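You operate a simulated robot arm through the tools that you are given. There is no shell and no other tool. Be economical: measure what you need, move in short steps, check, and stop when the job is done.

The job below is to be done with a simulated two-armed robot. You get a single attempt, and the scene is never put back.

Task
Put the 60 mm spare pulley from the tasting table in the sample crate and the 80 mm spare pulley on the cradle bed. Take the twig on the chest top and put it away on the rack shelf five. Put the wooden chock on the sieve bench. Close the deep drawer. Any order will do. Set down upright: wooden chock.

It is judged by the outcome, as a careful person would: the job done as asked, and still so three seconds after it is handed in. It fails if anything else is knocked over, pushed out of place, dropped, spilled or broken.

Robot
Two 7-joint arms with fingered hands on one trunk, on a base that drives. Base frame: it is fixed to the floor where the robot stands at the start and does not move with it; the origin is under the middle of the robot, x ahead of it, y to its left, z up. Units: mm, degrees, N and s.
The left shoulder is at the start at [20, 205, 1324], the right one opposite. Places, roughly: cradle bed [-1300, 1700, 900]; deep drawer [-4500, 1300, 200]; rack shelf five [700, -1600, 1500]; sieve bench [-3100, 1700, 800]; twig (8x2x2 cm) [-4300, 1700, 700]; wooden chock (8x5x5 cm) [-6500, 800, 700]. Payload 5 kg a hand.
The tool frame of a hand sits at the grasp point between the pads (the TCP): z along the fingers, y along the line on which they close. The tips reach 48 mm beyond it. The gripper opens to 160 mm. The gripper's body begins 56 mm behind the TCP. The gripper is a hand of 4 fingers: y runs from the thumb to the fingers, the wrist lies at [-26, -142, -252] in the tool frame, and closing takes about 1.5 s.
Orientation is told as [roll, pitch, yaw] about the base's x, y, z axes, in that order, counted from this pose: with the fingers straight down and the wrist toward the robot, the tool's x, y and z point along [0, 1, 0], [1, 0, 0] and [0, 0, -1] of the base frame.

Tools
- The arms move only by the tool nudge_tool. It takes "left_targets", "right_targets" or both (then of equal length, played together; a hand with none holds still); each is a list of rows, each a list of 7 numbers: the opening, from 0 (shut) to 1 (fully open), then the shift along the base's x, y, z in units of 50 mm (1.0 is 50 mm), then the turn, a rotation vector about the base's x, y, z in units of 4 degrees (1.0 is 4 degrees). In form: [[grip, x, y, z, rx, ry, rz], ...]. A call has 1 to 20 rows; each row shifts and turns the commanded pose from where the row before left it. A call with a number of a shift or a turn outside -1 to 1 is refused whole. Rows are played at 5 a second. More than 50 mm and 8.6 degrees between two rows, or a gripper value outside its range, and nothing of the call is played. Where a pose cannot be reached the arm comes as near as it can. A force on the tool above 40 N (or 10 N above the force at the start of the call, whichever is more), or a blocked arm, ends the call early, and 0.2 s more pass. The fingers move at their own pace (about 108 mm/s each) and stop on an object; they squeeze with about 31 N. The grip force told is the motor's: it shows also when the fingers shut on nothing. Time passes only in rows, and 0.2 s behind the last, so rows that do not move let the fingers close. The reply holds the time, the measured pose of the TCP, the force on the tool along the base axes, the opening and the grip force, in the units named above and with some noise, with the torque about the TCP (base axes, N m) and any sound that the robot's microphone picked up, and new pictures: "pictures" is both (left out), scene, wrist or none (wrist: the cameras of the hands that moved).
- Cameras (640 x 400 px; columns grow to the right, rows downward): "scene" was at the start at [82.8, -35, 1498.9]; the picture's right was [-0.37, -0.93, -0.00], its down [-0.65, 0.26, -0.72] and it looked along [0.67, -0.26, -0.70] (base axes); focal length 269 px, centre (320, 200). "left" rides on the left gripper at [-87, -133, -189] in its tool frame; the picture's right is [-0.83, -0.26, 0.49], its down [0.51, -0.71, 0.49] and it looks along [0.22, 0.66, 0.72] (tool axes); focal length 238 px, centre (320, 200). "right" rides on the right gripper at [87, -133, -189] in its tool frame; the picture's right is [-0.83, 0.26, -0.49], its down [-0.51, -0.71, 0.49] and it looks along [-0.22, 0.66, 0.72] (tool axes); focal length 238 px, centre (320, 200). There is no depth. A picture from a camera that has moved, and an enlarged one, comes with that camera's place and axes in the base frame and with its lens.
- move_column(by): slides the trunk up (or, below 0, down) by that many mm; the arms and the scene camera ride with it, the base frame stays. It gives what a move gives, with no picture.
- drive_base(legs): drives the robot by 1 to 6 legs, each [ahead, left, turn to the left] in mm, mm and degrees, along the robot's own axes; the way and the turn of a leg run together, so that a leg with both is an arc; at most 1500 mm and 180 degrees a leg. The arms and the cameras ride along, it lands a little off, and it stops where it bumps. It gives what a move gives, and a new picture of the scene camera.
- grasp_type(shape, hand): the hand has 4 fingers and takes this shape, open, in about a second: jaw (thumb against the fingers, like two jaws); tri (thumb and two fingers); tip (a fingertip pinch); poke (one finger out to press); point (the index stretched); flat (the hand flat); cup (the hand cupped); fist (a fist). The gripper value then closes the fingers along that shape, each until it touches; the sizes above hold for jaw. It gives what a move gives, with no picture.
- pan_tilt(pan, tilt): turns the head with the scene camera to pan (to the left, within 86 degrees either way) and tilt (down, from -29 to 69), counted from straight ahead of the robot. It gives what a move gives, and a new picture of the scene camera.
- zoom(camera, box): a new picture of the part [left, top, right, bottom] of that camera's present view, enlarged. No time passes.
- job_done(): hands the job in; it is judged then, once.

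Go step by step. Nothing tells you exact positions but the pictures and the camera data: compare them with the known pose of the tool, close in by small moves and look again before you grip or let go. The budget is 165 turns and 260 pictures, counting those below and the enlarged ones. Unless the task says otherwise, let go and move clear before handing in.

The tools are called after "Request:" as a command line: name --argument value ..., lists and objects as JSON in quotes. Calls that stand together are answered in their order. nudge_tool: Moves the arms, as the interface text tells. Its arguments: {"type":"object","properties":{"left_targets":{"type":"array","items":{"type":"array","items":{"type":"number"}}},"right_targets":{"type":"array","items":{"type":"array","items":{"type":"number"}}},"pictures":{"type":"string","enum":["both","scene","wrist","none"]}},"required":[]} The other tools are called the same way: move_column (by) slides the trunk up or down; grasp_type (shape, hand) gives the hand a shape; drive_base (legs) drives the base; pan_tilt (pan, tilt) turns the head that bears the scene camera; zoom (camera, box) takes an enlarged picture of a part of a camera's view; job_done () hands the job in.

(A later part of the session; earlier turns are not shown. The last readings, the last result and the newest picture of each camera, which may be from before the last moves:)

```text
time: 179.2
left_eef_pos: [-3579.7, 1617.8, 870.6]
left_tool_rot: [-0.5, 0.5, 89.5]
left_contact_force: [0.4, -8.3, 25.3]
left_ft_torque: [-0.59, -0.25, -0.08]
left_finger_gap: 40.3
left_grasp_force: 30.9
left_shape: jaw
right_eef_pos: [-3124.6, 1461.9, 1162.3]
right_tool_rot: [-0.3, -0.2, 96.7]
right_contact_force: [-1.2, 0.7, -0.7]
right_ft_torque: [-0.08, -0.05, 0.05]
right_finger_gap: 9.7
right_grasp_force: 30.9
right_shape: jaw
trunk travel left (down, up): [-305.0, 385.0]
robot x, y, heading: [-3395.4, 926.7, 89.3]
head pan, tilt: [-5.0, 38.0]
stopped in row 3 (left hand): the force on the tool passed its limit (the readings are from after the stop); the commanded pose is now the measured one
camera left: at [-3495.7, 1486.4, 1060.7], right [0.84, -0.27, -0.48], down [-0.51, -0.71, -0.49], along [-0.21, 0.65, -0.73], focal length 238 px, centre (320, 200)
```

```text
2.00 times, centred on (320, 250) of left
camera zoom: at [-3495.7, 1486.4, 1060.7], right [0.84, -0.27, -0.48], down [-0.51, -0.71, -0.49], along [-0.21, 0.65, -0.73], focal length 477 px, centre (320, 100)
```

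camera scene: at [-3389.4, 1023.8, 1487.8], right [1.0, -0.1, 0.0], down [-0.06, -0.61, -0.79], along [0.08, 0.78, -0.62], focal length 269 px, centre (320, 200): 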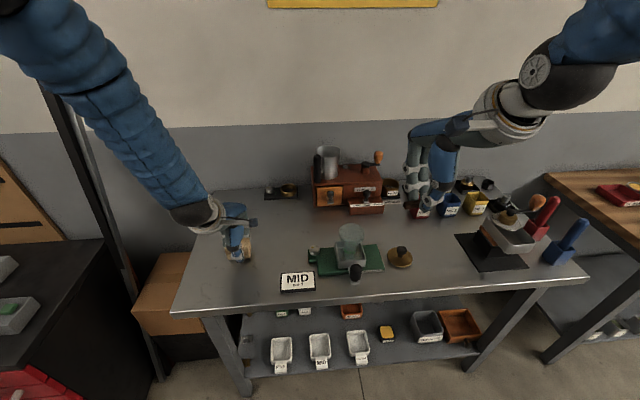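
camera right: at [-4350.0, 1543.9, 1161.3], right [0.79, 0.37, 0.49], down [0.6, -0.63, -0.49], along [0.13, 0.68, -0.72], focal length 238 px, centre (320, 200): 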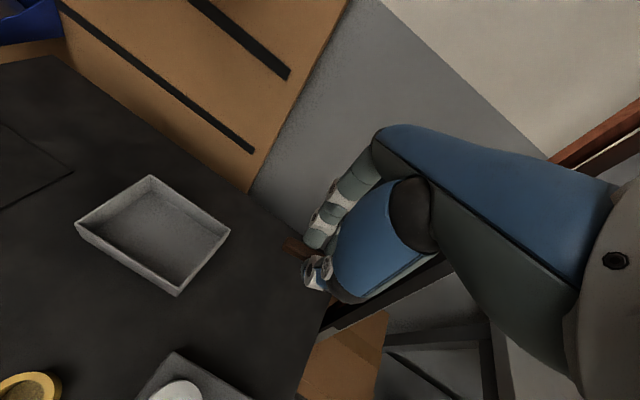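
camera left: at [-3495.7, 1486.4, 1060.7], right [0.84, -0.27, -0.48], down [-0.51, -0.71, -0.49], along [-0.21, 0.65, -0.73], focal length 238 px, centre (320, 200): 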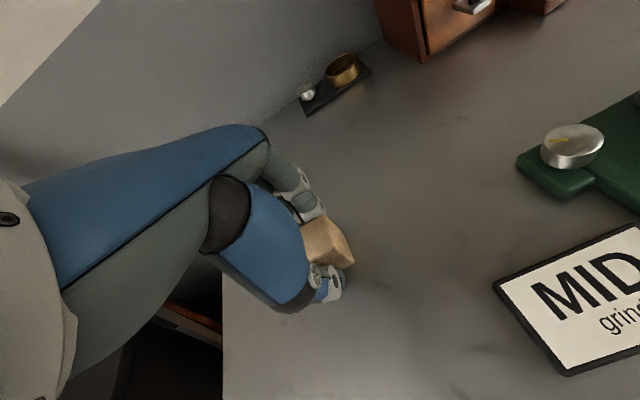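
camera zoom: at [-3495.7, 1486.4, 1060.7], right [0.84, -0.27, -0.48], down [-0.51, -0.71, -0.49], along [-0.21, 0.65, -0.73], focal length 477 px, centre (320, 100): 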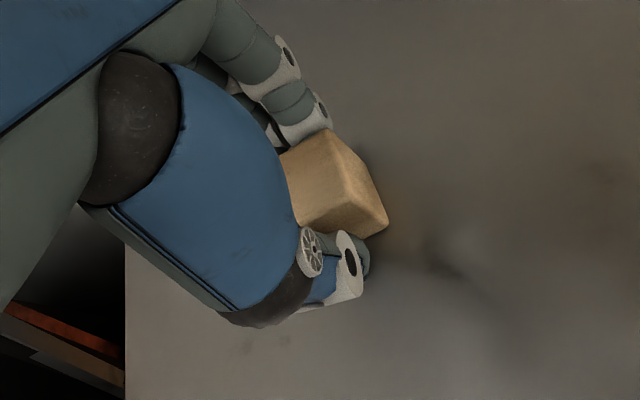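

On the bench. Release and lift away.

Request:
nudge_tool --left_targets '[[0.3, 0, 0, -0.02, 0, 0, 0], [0.45, 0, 0, 0, 0, 0, 0], [0.5, 0, 0, 0, 0, 0, 0], [0.5, 0, 0, 0, 0, 0, 0], [0.5, 0, 0, 0.3, 0, 0, 0], [0.5, 0, 0, 0.8, 0, 0, 0], [0.5, 0, 0, 0.9, 0, 0, 0], [0.5, 0, 0, 0.9, 0, 0, 0], [0.5, 0, -0.7, 0.6, 0, 0, 0], [0.5, 0, -0.9, 0, 0, 0, 0], [0.5, 0, -0.9, 0, 0, 0, 0], [0.5, 0, 0, 0, 0, 0, 0]]'

Request:
zoom --camera "scene" --box '[170, 180, 330, 310]'

```text
time: 181.8
left_eef_pos: [-3578.3, 1491.7, 1041.3]
left_tool_rot: [-0.4, 0.8, 89.4]
left_contact_force: [0.4, 1.9, -0.6]
left_ft_torque: [-0.09, 0.0, -0.01]
left_finger_gap: 80.0
left_grasp_force: 0.1
left_shape: jaw
right_eef_pos: [-3126.3, 1462.4, 1161.0]
right_tool_rot: [-0.2, -0.2, 96.8]
right_contact_force: [0.5, 0.5, -0.6]
right_ft_torque: [-0.07, 0.01, 0.03]
right_finger_gap: 10.0
right_grasp_force: 30.7
right_shape: jaw
trunk travel left (down, up): [-305.0, 385.0]
robot x, y, heading: [-3397.0, 929.1, 89.4]
head pan, tilt: [-5.0, 38.0]
camera scene: at [-3389.6, 1025.4, 1487.6], right [1.0, -0.1, 0.0], down [-0.06, -0.61, -0.79], along [0.08, 0.78, -0.62], focal length 269 px, centre (320, 200)
camera left: at [-3495.5, 1362.4, 1232.2], right [0.84, -0.27, -0.48], down [-0.51, -0.71, -0.48], along [-0.21, 0.65, -0.73], focal length 238 px, centre (320, 200)
```

scene: 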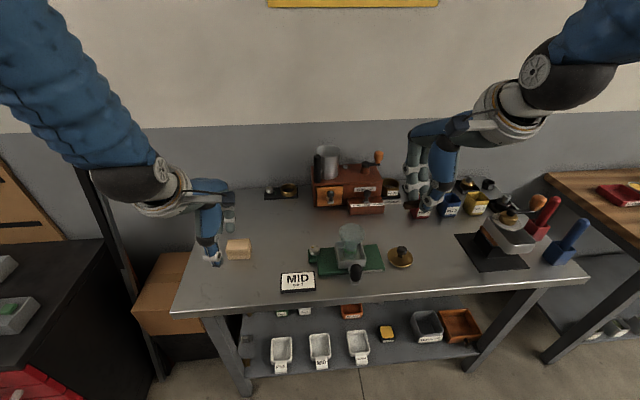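
left: 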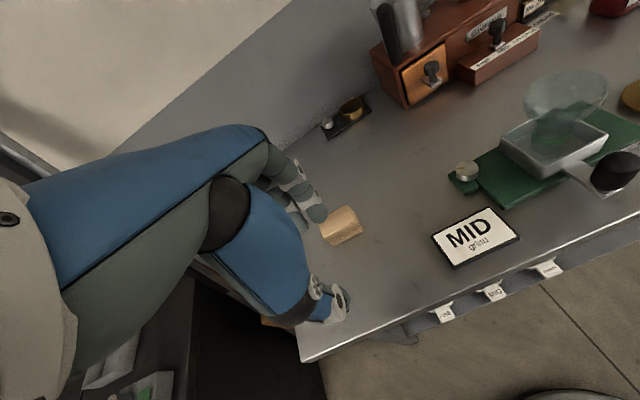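

```text
3.08 times, centred on (250, 245) of scene
camera zoom: at [-3389.6, 1025.4, 1487.6], right [1.0, -0.1, 0.0], down [-0.06, -0.61, -0.79], along [0.08, 0.78, -0.62], focal length 829 px, centre (535, 62)
```

zoom: 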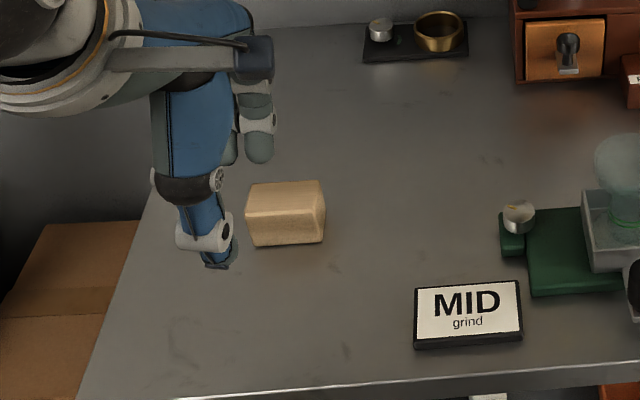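

Chock stands on the bench as it lay. Now the twig: drive along the corridor back toward the rack side.

Request:
drive_base --legs '[[-240, 0, 0.6], [0, -1500, 0], [0, -1490, 0]]'

Request:
pan_tilt --pan -86 --tilt 15

```text
time: 197.6
left_eef_pos: [-584.7, 1254.1, 1042.3]
left_tool_rot: [-0.4, 0.7, 89.9]
left_contact_force: [-0.2, -0.1, -0.9]
left_ft_torque: [0.02, 0.03, -0.04]
left_finger_gap: 79.9
left_grasp_force: 0.0
left_shape: jaw
right_eef_pos: [-131.8, 1227.9, 1163.0]
right_tool_rot: [-0.1, -0.3, 97.2]
right_contact_force: [-0.5, -0.4, 0.3]
right_ft_torque: [-0.02, 0.01, -0.01]
right_finger_gap: 9.6
right_grasp_force: 31.1
right_shape: jaw
trunk travel left (down, up): [-305.0, 385.0]
robot x, y, heading: [-397.6, 692.8, 90.4]
head pan, tilt: [-5.0, 38.0]
camera scene: at [-391.9, 787.6, 1487.8], right [1.0, -0.09, 0.0], down [-0.05, -0.61, -0.79], along [0.07, 0.78, -0.62], focal length 269 px, centre (320, 200)
```

scene: 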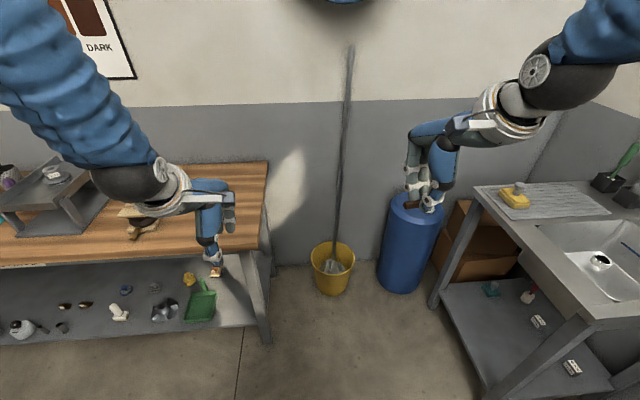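

```text
time: 199.1
left_eef_pos: [-584.6, 1254.5, 1041.0]
left_tool_rot: [-0.6, 0.7, 90.0]
left_contact_force: [-0.7, -0.6, 0.1]
left_ft_torque: [-0.04, 0.01, 0.01]
left_finger_gap: 79.9
left_grasp_force: 0.0
left_shape: jaw
right_eef_pos: [-131.1, 1228.2, 1162.3]
right_tool_rot: [-0.3, -0.3, 97.3]
right_contact_force: [0.5, 0.1, 0.5]
right_ft_torque: [-0.03, -0.03, 0.03]
right_finger_gap: 9.7
right_grasp_force: 30.8
right_shape: jaw
trunk travel left (down, up): [-305.0, 385.0]
robot x, y, heading: [-393.2, 694.7, 90.2]
head pan, tilt: [-85.9, 15.0]
camera scene: at [-306.6, 708.2, 1524.3], right [0.07, -1.0, 0.0], down [-0.26, -0.02, -0.97], along [0.96, 0.07, -0.26], focal length 269 px, centre (320, 200)
```

scene: 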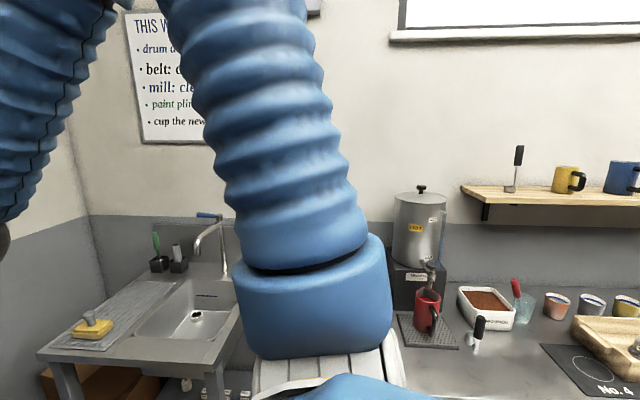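

Turn to face +x and strafe right along the aisle toward the rack.

Request:
drive_base --legs '[[0, 0, -90], [0, -1300, 0]]'

Request:
pan_tilt --pan -45 --tilt 12

```text
time: 209.5
left_eef_pos: [173.6, -427.1, 1042.3]
left_tool_rot: [-0.3, 0.7, 0.5]
left_contact_force: [0.4, -0.2, 0.5]
left_ft_torque: [-0.01, 0.0, -0.01]
left_finger_gap: 79.9
left_grasp_force: 0.0
left_shape: jaw
right_eef_pos: [153.0, -880.3, 1162.7]
right_tool_rot: [-0.2, -0.3, 7.8]
right_contact_force: [0.1, -0.4, 0.3]
right_ft_torque: [0.04, -0.01, -0.02]
right_finger_gap: 9.7
right_grasp_force: 31.1
right_shape: jaw
trunk travel left (down, up): [-305.0, 385.0]
robot x, y, heading: [-385.5, -621.0, 0.7]
head pan, tilt: [-85.9, 15.0]
camera scene: at [-370.8, -715.2, 1524.3], right [-1.0, -0.08, 0.0], down [-0.02, 0.26, -0.97], along [0.08, -0.96, -0.26], focal length 269 px, centre (320, 200)
```

scene: 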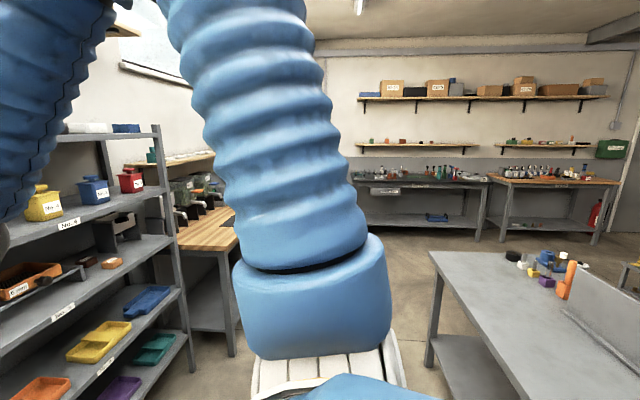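

```text
time: 210.6
left_eef_pos: [173.9, -427.2, 1041.3]
left_tool_rot: [-0.4, 0.7, 0.6]
left_contact_force: [-1.2, 0.3, -0.1]
left_ft_torque: [-0.03, 0.0, 0.01]
left_finger_gap: 79.7
left_grasp_force: 0.0
left_shape: jaw
right_eef_pos: [151.9, -879.1, 1162.5]
right_tool_rot: [-0.3, -0.3, 7.8]
right_contact_force: [-0.1, 1.0, 0.2]
right_ft_torque: [0.01, 0.0, 0.0]
right_finger_gap: 9.4
right_grasp_force: 30.9
right_shape: jaw
trunk travel left (down, up): [-305.0, 385.0]
robot x, y, heading: [-384.3, -621.3, 0.4]
head pan, tilt: [-45.0, 12.0]
camera scene: at [-311.8, -687.1, 1529.2], right [-0.7, -0.71, 0.0], down [-0.15, 0.15, -0.98], along [0.7, -0.69, -0.21], focal length 269 px, centre (320, 200)
```

scene: 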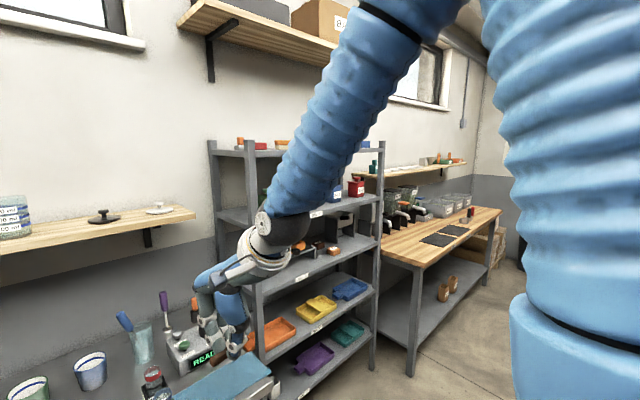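

Request:
zoom --camera "scene" --box '[200, 120, 400, 290]'

Request:
drive_base --legs '[[0, -900, 0]]'

Request:
pan_tilt --pan 0 --tilt 12

```text
2.35 times, centred on (300, 205) of scene
camera zoom: at [-311.8, -687.1, 1529.2], right [-0.7, -0.71, 0.0], down [-0.15, 0.15, -0.98], along [0.7, -0.69, -0.21], focal length 634 px, centre (367, 188)
```

zoom: 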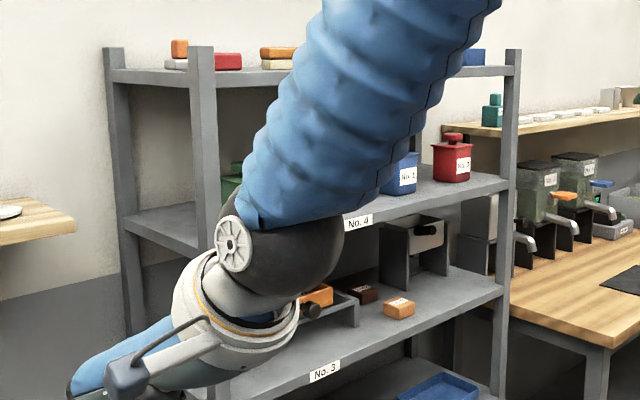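

```text
time: 215.3
left_eef_pos: [186.3, -1325.5, 1042.2]
left_tool_rot: [-0.4, 0.7, 1.0]
left_contact_force: [0.4, -0.3, 0.3]
left_ft_torque: [0.03, 0.0, 0.05]
left_finger_gap: 80.1
left_grasp_force: 0.1
left_shape: jaw
right_eef_pos: [168.3, -1780.4, 1163.4]
right_tool_rot: [-0.3, -0.2, 8.4]
right_contact_force: [0.3, -0.5, 0.5]
right_ft_torque: [0.05, 0.0, -0.01]
right_finger_gap: 9.5
right_grasp_force: 30.6
right_shape: jaw
trunk travel left (down, up): [-305.0, 385.0]
robot x, y, heading: [-372.7, -1525.1, 0.9]
head pan, tilt: [-45.0, 12.0]
camera scene: at [-298.6, -1590.2, 1529.2], right [-0.69, -0.72, 0.0], down [-0.15, 0.14, -0.98], along [0.7, -0.68, -0.21], focal length 269 px, centre (320, 200)
```

scene: 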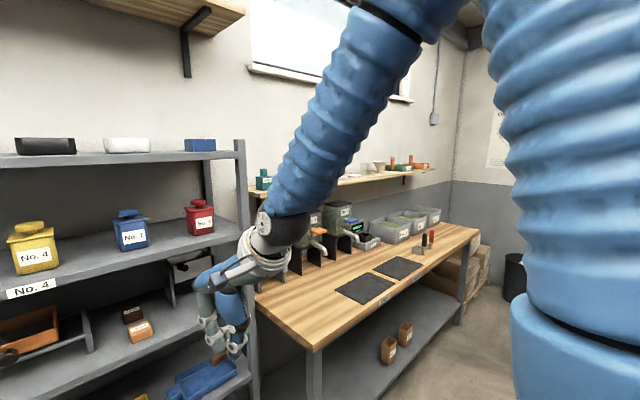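

```text
time: 216.5
left_eef_pos: [184.4, -1325.9, 1042.4]
left_tool_rot: [-0.4, 0.7, 1.0]
left_contact_force: [0.0, 1.0, -0.4]
left_ft_torque: [-0.03, 0.01, -0.04]
left_finger_gap: 79.8
left_grasp_force: 0.1
left_shape: jaw
right_eef_pos: [166.9, -1780.2, 1162.8]
right_tool_rot: [-0.4, -0.3, 8.2]
right_contact_force: [0.4, 1.3, 0.7]
right_ft_torque: [-0.01, 0.0, 0.04]
right_finger_gap: 9.9
right_grasp_force: 31.1
right_shape: jaw
trunk travel left (down, up): [-305.0, 385.0]
robot x, y, heading: [-375.4, -1527.7, 0.9]
head pan, tilt: [0.0, 12.0]
camera scene: at [-272.5, -1523.3, 1529.2], right [0.02, -1.0, 0.0], down [-0.21, 0.0, -0.98], along [0.98, 0.02, -0.21], focal length 269 px, centre (320, 200)
```

scene: 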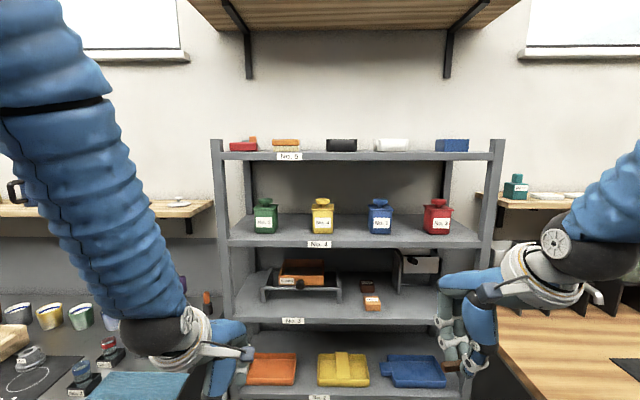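

Shelf five is the top shelf, z≈1495, with some boxes toward its back. Raise the trunk to look onto it.

Request:
move_column --by 350

Request:
pan_tilt --pan -5 --tilt 35

```text
time: 219.9
left_eef_pos: [184.8, -1325.7, 1392.0]
left_tool_rot: [-0.4, 0.7, 1.1]
left_contact_force: [-0.3, 0.2, -1.5]
left_ft_torque: [-0.01, 0.0, 0.02]
left_finger_gap: 79.9
left_grasp_force: 0.1
left_shape: jaw
right_eef_pos: [167.3, -1780.0, 1512.1]
right_tool_rot: [-0.3, -0.3, 8.4]
right_contact_force: [0.1, 0.5, 0.4]
right_ft_torque: [-0.01, 0.01, -0.02]
right_finger_gap: 9.6
right_grasp_force: 30.9
right_shape: jaw
trunk travel left (down, up): [-655.0, 35.0]
robot x, y, heading: [-371.0, -1521.0, 1.1]
head pan, tilt: [0.0, 12.0]
```

```text
time: 220.8
left_eef_pos: [186.0, -1326.1, 1391.7]
left_tool_rot: [-0.5, 0.7, 1.0]
left_contact_force: [0.8, -1.2, -0.4]
left_ft_torque: [0.02, -0.01, -0.02]
left_finger_gap: 80.0
left_grasp_force: 0.0
left_shape: jaw
right_eef_pos: [168.0, -1779.2, 1512.0]
right_tool_rot: [-0.3, -0.3, 8.3]
right_contact_force: [-0.5, 0.3, -0.2]
right_ft_torque: [0.03, 0.02, 0.02]
right_finger_gap: 9.5
right_grasp_force: 30.9
right_shape: jaw
trunk travel left (down, up): [-655.0, 35.0]
robot x, y, heading: [-374.0, -1520.5, 0.8]
head pan, tilt: [-5.0, 35.0]
camera scene: at [-277.8, -1531.0, 1842.4], right [-0.07, -1.0, 0.0], down [-0.57, 0.04, -0.82], along [0.82, -0.06, -0.57], focal length 269 px, centre (320, 200)
```

scene: 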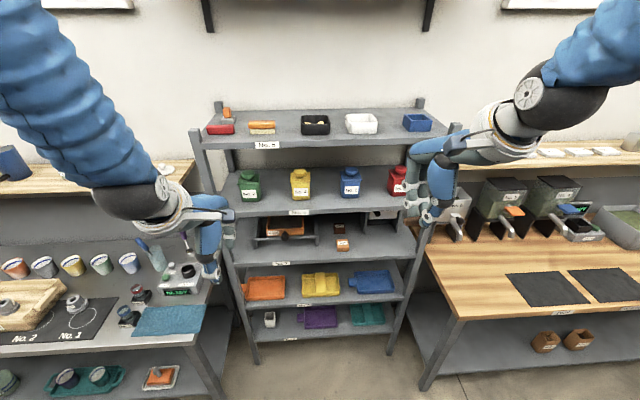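

Request:
zoom --camera "scene" --box '[180, 80, 480, 220]'

```text
2.13 times, centred on (330, 150) of scene
camera zoom: at [-277.8, -1531.0, 1842.4], right [-0.07, -1.0, 0.0], down [-0.57, 0.04, -0.82], along [0.82, -0.06, -0.57], focal length 575 px, centre (299, 307)
```

zoom: 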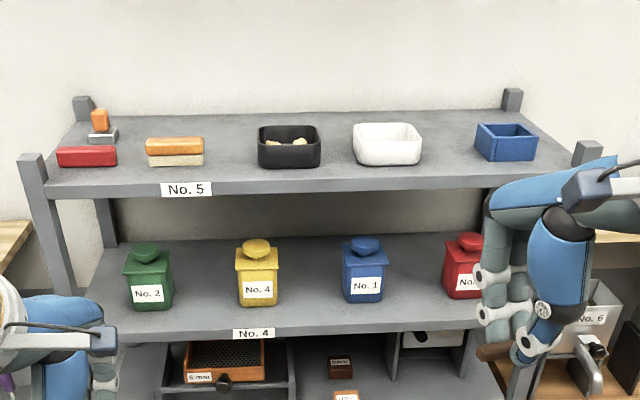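

Shelf five: front edge x≈553, boxes start at x≈630, with a gap around y≈-1485. I'll lay the twig on the clear front strip there. Raise the right hand, then drive 200 mm closer.

Request:
nudge_tool --right_targets '[[0, 0, 0, 0.9, 0, 0, 0], [0, 0, 0, 0.9, 0, 0, 0], [0, 0, 0.4, 0.8, 0, 0, 0], [0, 0, 0.9, 0.2, 0, 0, 0], [0, 0, 0.9, 0, 0, 0, 0], [0, 0, 0, 0, 0, 0, 0]]' --pictures "none"

Request:
drive_base --legs '[[200, 0, -0.8]]'

Request:
zoom --camera "right" --box '[200, 120, 440, 370]'

```text
time: 222.2
left_eef_pos: [183.8, -1327.3, 1391.7]
left_tool_rot: [-0.3, 0.7, 1.1]
left_contact_force: [0.3, 0.0, -0.4]
left_ft_torque: [0.01, 0.01, -0.01]
left_finger_gap: 79.9
left_grasp_force: 0.0
left_shape: jaw
right_eef_pos: [172.5, -1719.3, 1526.7]
right_tool_rot: [0.5, 1.4, 8.9]
right_contact_force: [0.3, -1.3, -0.6]
right_ft_torque: [0.07, -0.04, 0.0]
right_finger_gap: 9.4
right_grasp_force: 30.5
right_shape: jaw
right hand out of reach, approached as far as the arm can: row 1, 2, 3, 4, 5
trunk travel left (down, up): [-655.0, 35.0]
robot x, y, heading: [-371.1, -1522.3, 1.1]
head pan, tilt: [-5.0, 35.0]
```

```text
time: 223.8
left_eef_pos: [386.3, -1331.5, 1393.5]
left_tool_rot: [-0.3, 0.7, 0.1]
left_contact_force: [-0.7, 0.5, 0.7]
left_ft_torque: [0.02, -0.12, 0.03]
left_finger_gap: 80.2
left_grasp_force: 0.0
left_shape: jaw
right_eef_pos: [369.0, -1723.5, 1527.0]
right_tool_rot: [0.4, 1.2, 8.0]
right_contact_force: [0.9, -0.3, 0.8]
right_ft_torque: [0.01, -0.13, -0.04]
right_finger_gap: 9.7
right_grasp_force: 31.2
right_shape: jaw
trunk travel left (down, up): [-655.0, 35.0]
robot x, y, heading: [-170.0, -1515.9, 0.6]
head pan, tilt: [-5.0, 35.0]
camera scene: at [-80.2, -1530.1, 1842.6], right [-0.08, -1.0, 0.0], down [-0.57, 0.05, -0.82], along [0.82, -0.07, -0.57], focal length 269 px, centre (320, 200)
```

scene: 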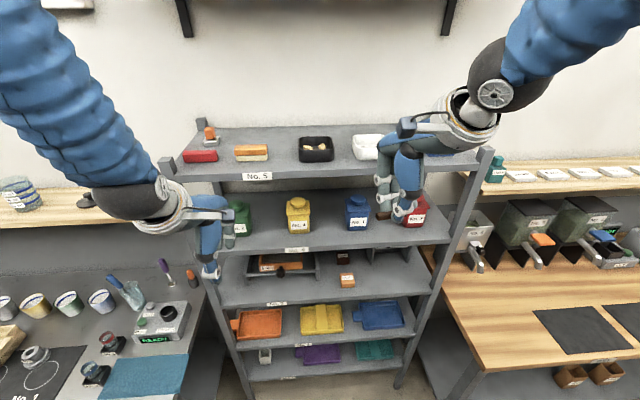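

```text
1.60 times, centred on (320, 245) of right
camera zoom: at [228.1, -1656.7, 1718.8], right [0.38, -0.79, 0.47], down [-0.64, -0.6, -0.48], along [0.66, -0.12, -0.74], focal length 381 px, centre (320, 128)
```

zoom: 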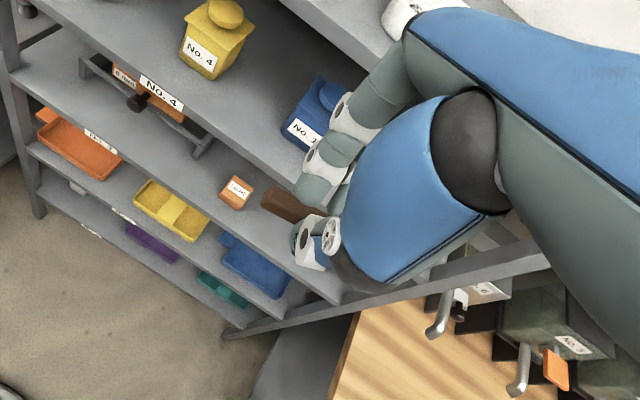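

The arm is too folded to rise here. Back off, raise the trunk the last bit, extend the hand forward and up, then re-approach.

Request:
drive_base --legs '[[-180, 0, 0]]'

Request:
move_column --by 33

Request:
nudge_tool --right_targets '[[0, 0.7, 0, 0.3, 0, 0, 0], [0, 0.7, 0.2, 0.4, 0, 0, 0], [0, 0.7, 0.3, 0.4, 0, 0, 0], [0, 0.4, 0.5, 0.5, 0, 0, 0], [0, 0, 0.6, 0.5, 0, 0, 0], [0, 0, 0, 0, 0, 0, 0]]'

```text
time: 225.3
left_eef_pos: [212.1, -1332.2, 1390.2]
left_tool_rot: [-0.3, 0.8, 0.3]
left_contact_force: [2.1, -0.7, -0.2]
left_ft_torque: [0.0, 0.16, -0.02]
left_finger_gap: 79.8
left_grasp_force: 0.0
left_shape: jaw
right_eef_pos: [195.1, -1722.5, 1524.1]
right_tool_rot: [0.4, 1.5, 8.1]
right_contact_force: [1.7, -0.5, -0.4]
right_ft_torque: [0.04, 0.18, 0.04]
right_finger_gap: 9.8
right_grasp_force: 31.3
right_shape: jaw
trunk travel left (down, up): [-655.0, 35.0]
robot x, y, heading: [-352.4, -1519.5, 0.0]
head pan, tilt: [-5.0, 35.0]
camera scene: at [-251.6, -1531.1, 1842.0], right [-0.08, -1.0, 0.0], down [-0.57, 0.05, -0.82], along [0.81, -0.07, -0.58], focal length 269 px, centre (320, 200)
```

scene: 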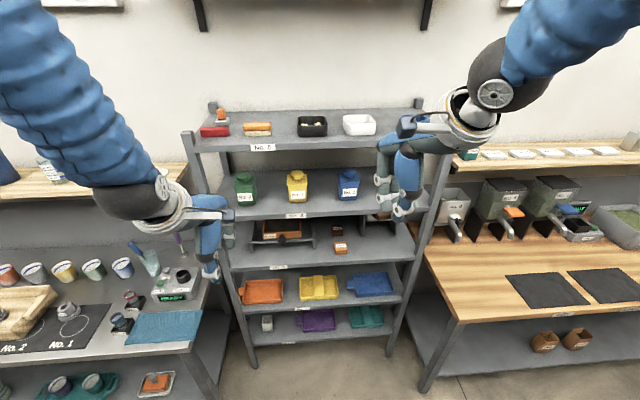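

```text
time: 226.1
left_eef_pos: [207.0, -1331.6, 1424.8]
left_tool_rot: [-0.4, 0.6, 0.3]
left_contact_force: [-0.6, -0.3, 0.9]
left_ft_torque: [0.03, -0.1, -0.04]
left_finger_gap: 79.7
left_grasp_force: 0.1
left_shape: jaw
right_eef_pos: [188.6, -1723.5, 1560.3]
right_tool_rot: [0.4, 1.3, 8.1]
right_contact_force: [-0.4, 0.4, 0.2]
right_ft_torque: [-0.01, -0.07, -0.03]
right_finger_gap: 9.5
right_grasp_force: 31.0
right_shape: jaw
trunk travel left (down, up): [-688.0, 2.0]
robot x, y, heading: [-351.2, -1522.6, 0.1]
head pan, tilt: [-5.0, 35.0]
```

```text
time: 227.4
left_eef_pos: [207.5, -1333.2, 1424.2]
left_tool_rot: [-0.3, 0.7, 0.3]
left_contact_force: [-0.4, -0.3, 0.8]
left_ft_torque: [0.05, 0.03, 0.03]
left_finger_gap: 80.0
left_grasp_force: 0.0
left_shape: jaw
right_eef_pos: [315.6, -1644.2, 1663.3]
right_tool_rot: [0.5, 1.5, 8.1]
right_contact_force: [-0.3, -0.4, 0.0]
right_ft_torque: [0.05, 0.0, 0.0]
right_finger_gap: 9.7
right_grasp_force: 30.4
right_shape: jaw
trunk travel left (down, up): [-688.0, 2.0]
robot x, y, heading: [-351.3, -1524.8, 0.3]
head pan, tilt: [-5.0, 35.0]
camera scene: at [-256.9, -1531.7, 1875.3], right [-0.08, -1.0, 0.0], down [-0.57, 0.05, -0.82], along [0.82, -0.07, -0.57], focal length 269 px, centre (320, 200)
camera right: at [175.5, -1578.0, 1855.8], right [0.39, -0.79, 0.47], down [-0.64, -0.6, -0.48], along [0.66, -0.12, -0.74], focal length 238 px, centre (320, 200)
```

scene: 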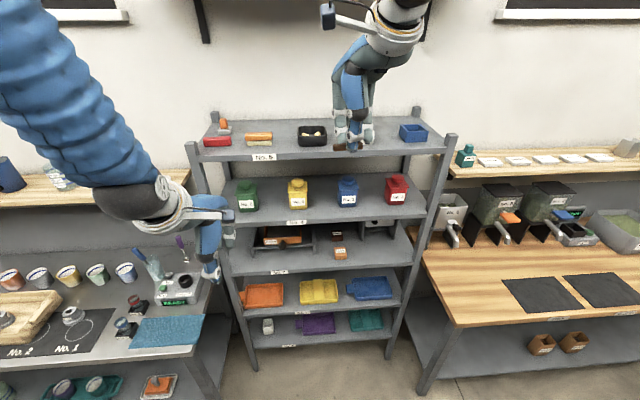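
right: 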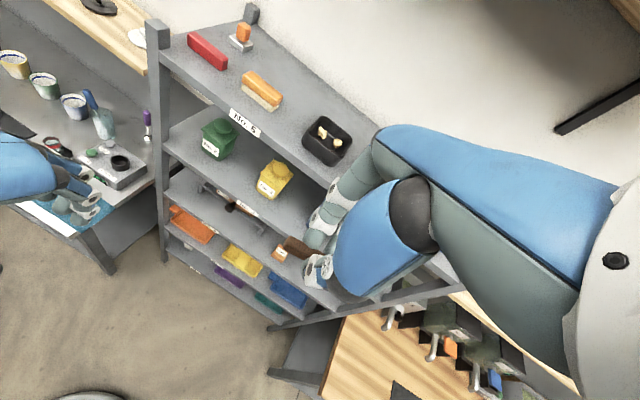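

Hand is now above shelf level. Drive 150 mm forward and move over the gap at y≈-1488.

Request:
drive_base --legs '[[150, 0, 0]]'

Request:
nudge_tool --right_targets '[[0, 0.2, 0.8, 0, 0, 0, -0.7], [0, 0.2, 0.8, 0, 0, 0, -0.7], [0, 0.3, 0.8, -0.1, 0, 0, -0.6], [0, 0.4, 0.6, -0.1, 0, 0, 0], [0, 0.4, 0, -0.1, 0, 0, 0], [0, 0, 0, 0, 0, 0, 0]]'

```text
time: 228.8
left_eef_pos: [355.6, -1331.2, 1425.1]
left_tool_rot: [-0.4, 0.7, 0.1]
left_contact_force: [-0.9, 0.3, 0.5]
left_ft_torque: [0.01, -0.05, 0.0]
left_finger_gap: 80.0
left_grasp_force: 0.0
left_shape: jaw
right_eef_pos: [460.9, -1643.6, 1664.4]
right_tool_rot: [0.4, 1.3, 8.2]
right_contact_force: [-0.8, 0.2, -0.2]
right_ft_torque: [0.02, -0.07, 0.01]
right_finger_gap: 9.7
right_grasp_force: 30.9
right_shape: jaw
trunk travel left (down, up): [-688.0, 2.0]
robot x, y, heading: [-201.5, -1519.6, 0.4]
head pan, tilt: [-5.0, 35.0]
camera scene: at [-110.2, -1530.7, 1875.5], right [-0.08, -1.0, 0.0], down [-0.57, 0.05, -0.82], along [0.82, -0.07, -0.57], focal length 269 px, centre (320, 200)
```

scene: 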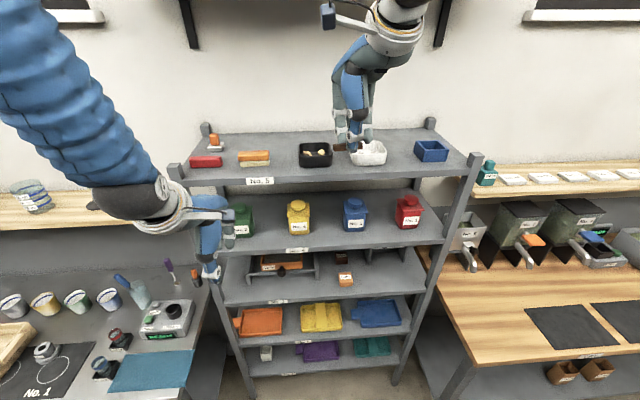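

```text
time: 230.2
left_eef_pos: [357.9, -1332.2, 1425.0]
left_tool_rot: [-0.4, 0.7, 0.1]
left_contact_force: [-0.5, 0.6, 0.3]
left_ft_torque: [0.05, 0.02, 0.03]
left_finger_gap: 79.9
left_grasp_force: 0.0
left_shape: jaw
right_eef_pos: [539.9, -1495.5, 1650.8]
right_tool_rot: [0.5, 1.4, 0.1]
right_contact_force: [0.5, 0.3, -0.4]
right_ft_torque: [0.04, -0.02, 0.03]
right_finger_gap: 9.5
right_grasp_force: 30.8
right_shape: jaw
trunk travel left (down, up): [-688.0, 2.0]
robot x, y, heading: [-200.7, -1522.4, 0.2]
head pan, tilt: [-5.0, 35.0]
camera scene: at [-107.9, -1531.2, 1875.4], right [-0.08, -1.0, 0.0], down [-0.57, 0.05, -0.82], along [0.82, -0.07, -0.57], focal length 269 px, centre (320, 200)
camera right: at [410.4, -1409.8, 1841.4], right [0.27, -0.84, 0.47], down [-0.72, -0.5, -0.48], along [0.64, -0.21, -0.74], focal length 238 px, centre (320, 200)
```

scene: 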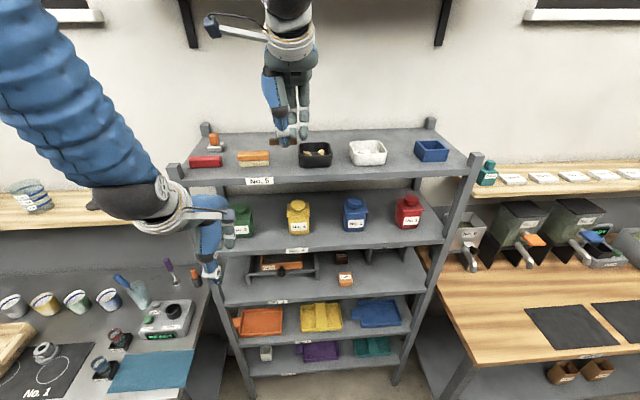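
right: 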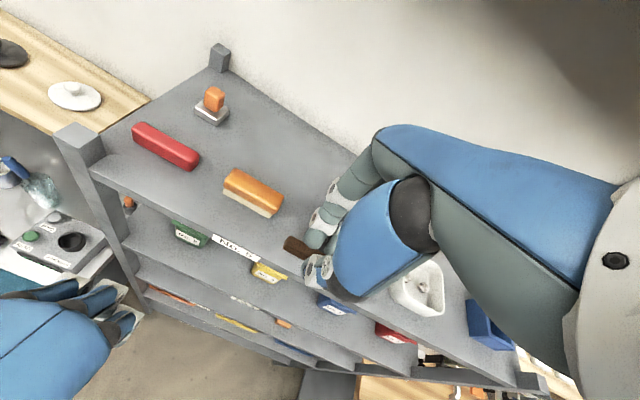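

Shelf front ≈560, boxes from ≈615, gap y -1530…-1445. Move to x≈590 and lower.

Request:
nudge_tool --right_targets '[[0, 0.5, 0.07, -0.2, 0, 0, 0], [0, 0.5, 0.07, -0.4, 0, 0, 0], [0, 0, 0, -0.5, 0, 0, 0], [0, 0, 0, -0.3, 0, 0, 0], [0, 0, 0, 0, 0, 0, 0]]'

Request:
zoom --camera "right" --box '[220, 130, 420, 330]'

Request:
zoom --camera "scene" --box '[200, 80, 360, 200]'

```text
time: 231.4
left_eef_pos: [357.6, -1330.9, 1425.0]
left_tool_rot: [-0.4, 0.8, 0.1]
left_contact_force: [-0.4, 0.3, 0.0]
left_ft_torque: [0.0, 0.02, -0.03]
left_finger_gap: 79.7
left_grasp_force: 0.1
left_shape: jaw
right_eef_pos: [589.3, -1487.0, 1580.4]
right_tool_rot: [0.4, 1.3, 0.2]
right_contact_force: [-0.5, 0.4, 3.5]
right_ft_torque: [-0.14, 0.05, -0.05]
right_finger_gap: 9.8
right_grasp_force: 31.3
right_shape: jaw
trunk travel left (down, up): [-688.0, 2.0]
robot x, y, heading: [-201.6, -1522.6, 0.2]
head pan, tilt: [-5.0, 35.0]
camera scene: at [-107.3, -1530.2, 1875.4], right [-0.08, -1.0, 0.0], down [-0.57, 0.05, -0.82], along [0.82, -0.07, -0.57], focal length 269 px, centre (320, 200)
camera right: at [460.4, -1401.4, 1771.2], right [0.27, -0.84, 0.47], down [-0.72, -0.5, -0.48], along [0.64, -0.21, -0.74], focal length 238 px, centre (320, 200)
```

scene: 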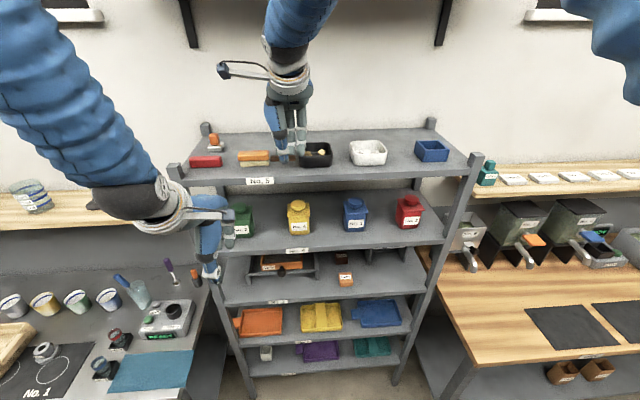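
right: 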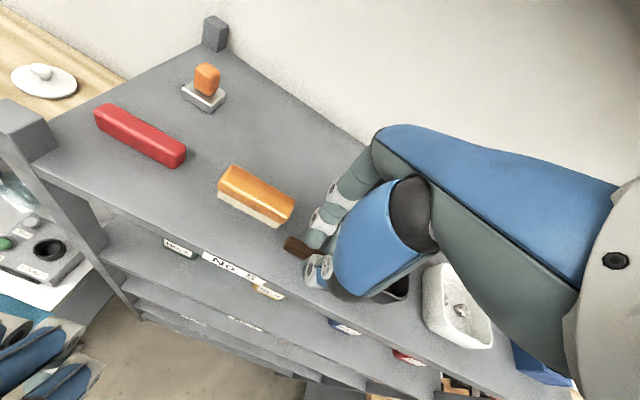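

```text
2.00 times, centred on (320, 230) of right
camera zoom: at [460.4, -1401.4, 1771.2], right [0.27, -0.84, 0.47], down [-0.72, -0.5, -0.48], along [0.64, -0.21, -0.74], focal length 477 px, centre (320, 140)
```

zoom: 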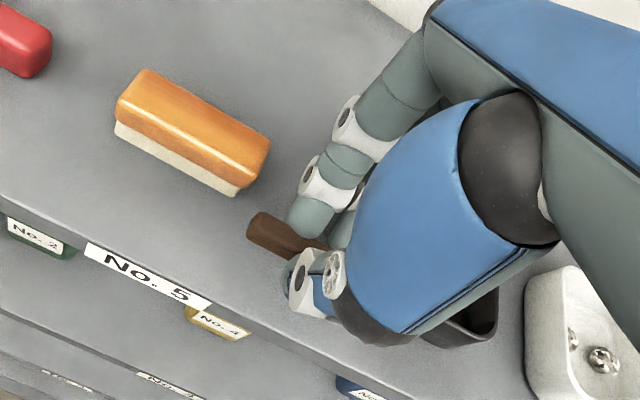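

```text
3.33 times, centred on (280, 140) of scene
camera zoom: at [-107.3, -1530.2, 1875.4], right [-0.08, -1.0, 0.0], down [-0.57, 0.05, -0.82], along [0.82, -0.07, -0.57], focal length 898 px, centre (453, 400)
```

zoom: 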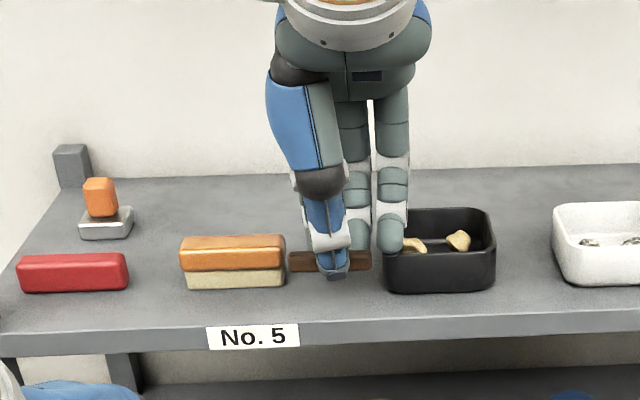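

A finger is touching the black box's rim. Raise, shift 28 mm toward the gap's middle, then lower slowly.

Request:
nudge_tool --right_targets '[[0, 0, 0, 0.4, 0, 0, 0], [0, -0.06, 0.3, 0, 0, 0, 0], [0, 0, 0.26, 0, 0, 0, 0], [0, 0, 0, -0.3, 0, 0, 0], [0, 0, 0, 0, 0, 0, 0]]'

Request:
zoom --camera "scene" --box '[200, 80, 360, 200]'

Request:
zoom --camera "right" --box '[220, 130, 420, 330]'

```text
time: 232.6
left_eef_pos: [356.6, -1331.5, 1424.5]
left_tool_rot: [-0.4, 0.7, 0.2]
left_contact_force: [-0.2, 0.0, -0.2]
left_ft_torque: [-0.01, -0.01, -0.01]
left_finger_gap: 79.8
left_grasp_force: 0.0
left_shape: jaw
right_eef_pos: [586.6, -1457.6, 1584.5]
right_tool_rot: [0.3, 1.3, 0.2]
right_contact_force: [-0.1, 0.2, 0.3]
right_ft_torque: [-0.02, 0.03, 0.0]
right_finger_gap: 9.8
right_grasp_force: 30.7
right_shape: jaw
trunk travel left (down, up): [-688.0, 2.0]
robot x, y, heading: [-202.7, -1520.1, -0.0]
head pan, tilt: [-5.0, 35.0]
camera scene: at [-107.7, -1529.9, 1875.4], right [-0.08, -1.0, 0.0], down [-0.57, 0.05, -0.82], along [0.82, -0.07, -0.57], focal length 269 px, centre (320, 200)
camera right: at [457.3, -1373.1, 1775.2], right [0.27, -0.84, 0.47], down [-0.72, -0.5, -0.48], along [0.64, -0.21, -0.74], focal length 238 px, centre (320, 200)
```

scene: 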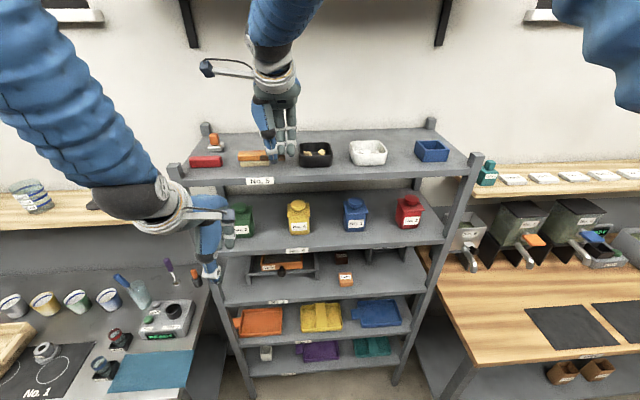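
right: 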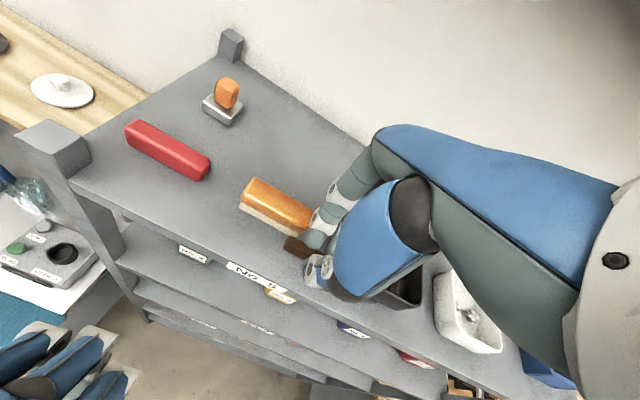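

```text
3.33 times, centred on (280, 140) of scene
camera zoom: at [-107.7, -1529.9, 1875.4], right [-0.08, -1.0, 0.0], down [-0.57, 0.05, -0.82], along [0.82, -0.07, -0.57], focal length 898 px, centre (453, 400)
```

zoom: 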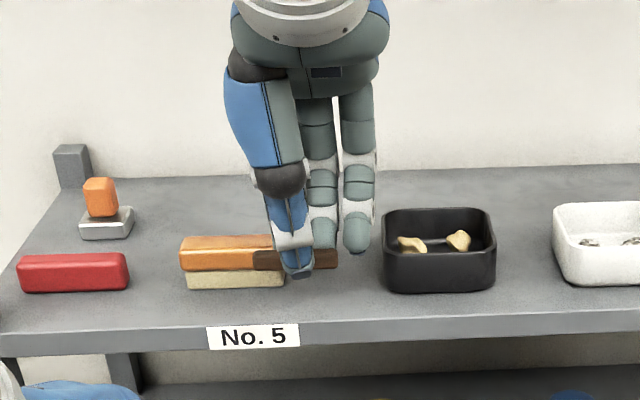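

```text
2.00 times, centred on (320, 230) of right
camera zoom: at [457.3, -1373.1, 1775.2], right [0.27, -0.84, 0.47], down [-0.72, -0.5, -0.48], along [0.64, -0.21, -0.74], focal length 477 px, centre (320, 140)
```

zoom: 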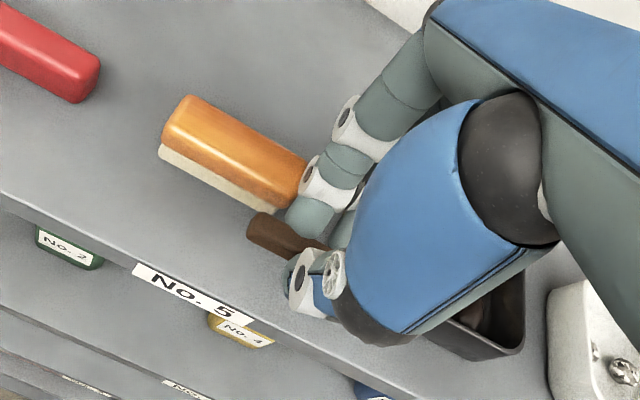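

Clear on both sides. Nudge 8 mm deeper and lower slowly.

Request:
nudge_tool --right_targets '[[0, 0.16, 0, 0, 0, 0, 0], [0, 0, 0, -0.16, 0, 0, 0], [0, 0, 0, -0.1, 0, 0, 0], [0, 0, 0, -0.08, 0, 0, 0], [0, 0, 0, -0.08, 0, 0, 0], [0, 0, 0, -0.06, 0, 0, 0], [0, 0, 0, -0.06, 0, 0, 0], [0, 0, 0, -0.06, 0, 0, 0], [0, 0, 0, -0.06, 0, 0, 0]]'

Request:
zoom --camera "scene" --box '[200, 80, 360, 200]'

Request:
zoom --camera "right" --box '[220, 130, 420, 330]'

```text
time: 234.6
left_eef_pos: [357.2, -1332.5, 1424.0]
left_tool_rot: [-0.4, 0.8, 0.2]
left_contact_force: [1.0, 0.3, -0.5]
left_ft_torque: [0.03, 0.0, 0.0]
left_finger_gap: 79.7
left_grasp_force: 0.0
left_shape: jaw
right_eef_pos: [593.3, -1458.5, 1551.6]
right_tool_rot: [0.4, 1.4, 0.1]
right_contact_force: [-0.6, -0.7, 0.4]
right_ft_torque: [0.01, -0.01, -0.04]
right_finger_gap: 9.9
right_grasp_force: 31.0
right_shape: jaw
trunk travel left (down, up): [-688.0, 2.0]
robot x, y, heading: [-207.4, -1521.3, 0.1]
head pan, tilt: [-5.0, 35.0]
camera scene: at [-107.7, -1530.1, 1875.3], right [-0.08, -1.0, 0.0], down [-0.57, 0.05, -0.82], along [0.82, -0.07, -0.57], focal length 269 px, centre (320, 200)
camera right: at [465.1, -1373.3, 1742.4], right [0.27, -0.84, 0.47], down [-0.72, -0.5, -0.48], along [0.64, -0.21, -0.74], focal length 238 px, centre (320, 200)
```

scene: 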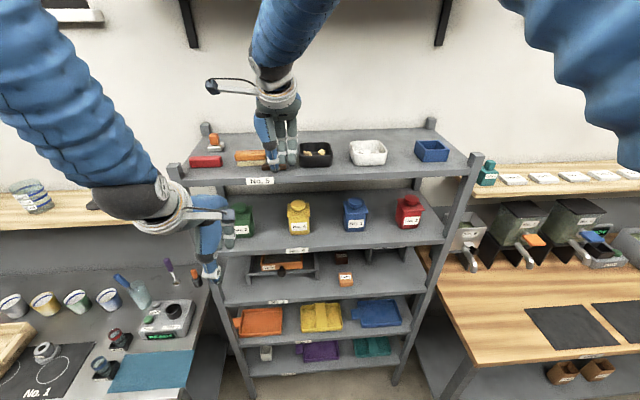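
right: 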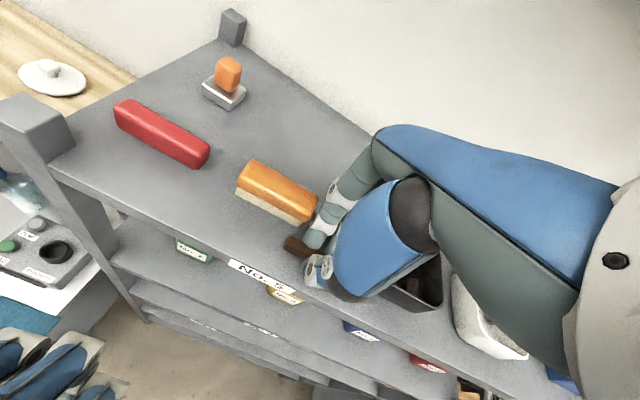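

```text
3.33 times, centred on (280, 140) of scene
camera zoom: at [-107.7, -1530.1, 1875.3], right [-0.08, -1.0, 0.0], down [-0.57, 0.05, -0.82], along [0.82, -0.07, -0.57], focal length 898 px, centre (453, 400)
```

zoom: 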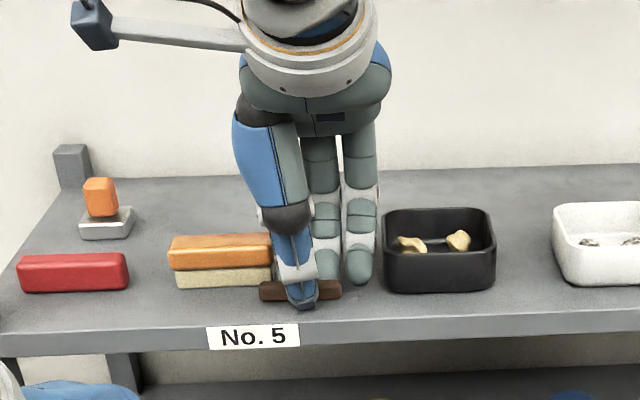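

```text
2.00 times, centred on (320, 230) of right
camera zoom: at [465.1, -1373.3, 1742.4], right [0.27, -0.84, 0.47], down [-0.72, -0.5, -0.48], along [0.64, -0.21, -0.74], focal length 477 px, centre (320, 140)
```

zoom: 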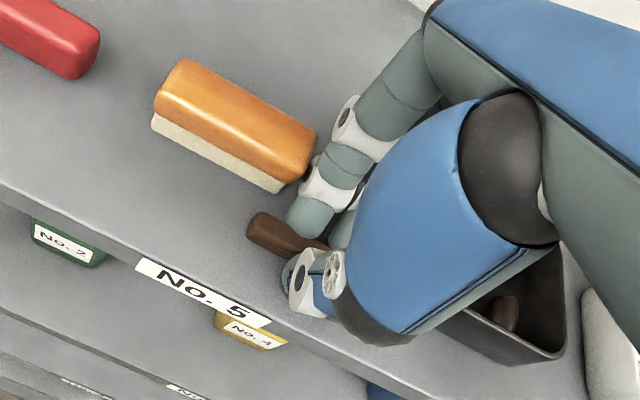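

The hidden index finger seems to have nudged the orange-topped block about 10 mm sideways; I'll finish setting the twig down gently, then see about that block.

Request:
nudge_tool --right_targets '[[0, 0, 0, -0.06, 0, 0, 0], [0, 0, 0, -0.06, 0, 0, 0], [0, 0, 0, -0.06, 0, 0, 0], [0, 0, 0, -0.06, 0, 0, 0], [0, 0, 0, -0.06, 0, 0, 0], [0, 0, 0, -0.06, 0, 0, 0], [0, 0, 0, -0.06, 0, 0, 0]]' --pictures "wrist"

Request:
zoom --camera "scene" --box '[200, 80, 360, 200]'

```text
time: 235.6
left_eef_pos: [356.6, -1330.9, 1424.3]
left_tool_rot: [-0.4, 0.8, 0.2]
left_contact_force: [0.2, -0.3, -0.2]
left_ft_torque: [0.0, 0.07, -0.03]
left_finger_gap: 80.1
left_grasp_force: 0.0
left_shape: jaw
right_eef_pos: [598.0, -1458.3, 1550.2]
right_tool_rot: [0.8, 0.6, -0.1]
right_contact_force: [-6.6, -1.0, 15.1]
right_ft_torque: [0.0, 0.56, 0.05]
right_finger_gap: 10.0
right_grasp_force: 31.3
right_shape: jaw
trunk travel left (down, up): [-688.0, 2.0]
robot x, y, heading: [-201.9, -1523.0, 0.0]
head pan, tilt: [-5.0, 35.0]
stopped in row 4 (right hand): the force on the tool passed its limit (the readings are from after the stop); the commanded pose is now the measured one
camera right: at [466.3, -1373.8, 1739.7], right [0.26, -0.84, 0.47], down [-0.71, -0.5, -0.49], along [0.65, -0.21, -0.73], focal length 238 px, centre (320, 200)
```

right: 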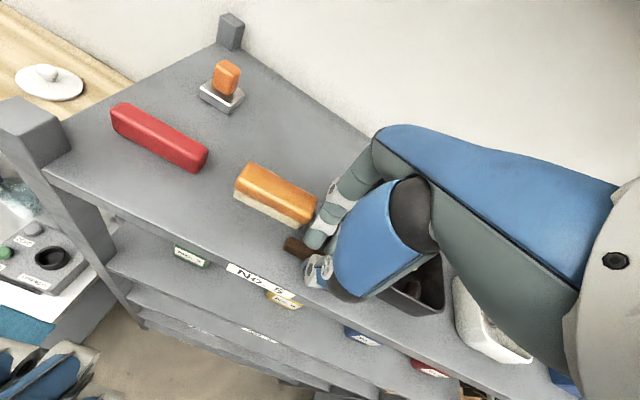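

```text
3.33 times, centred on (280, 140) of scene
camera zoom: at [-108.4, -1530.2, 1875.2], right [-0.08, -1.0, 0.0], down [-0.57, 0.05, -0.82], along [0.82, -0.07, -0.57], focal length 898 px, centre (453, 400)
```

zoom: 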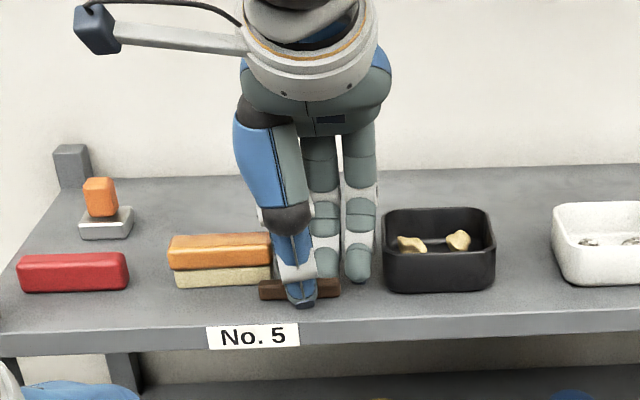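

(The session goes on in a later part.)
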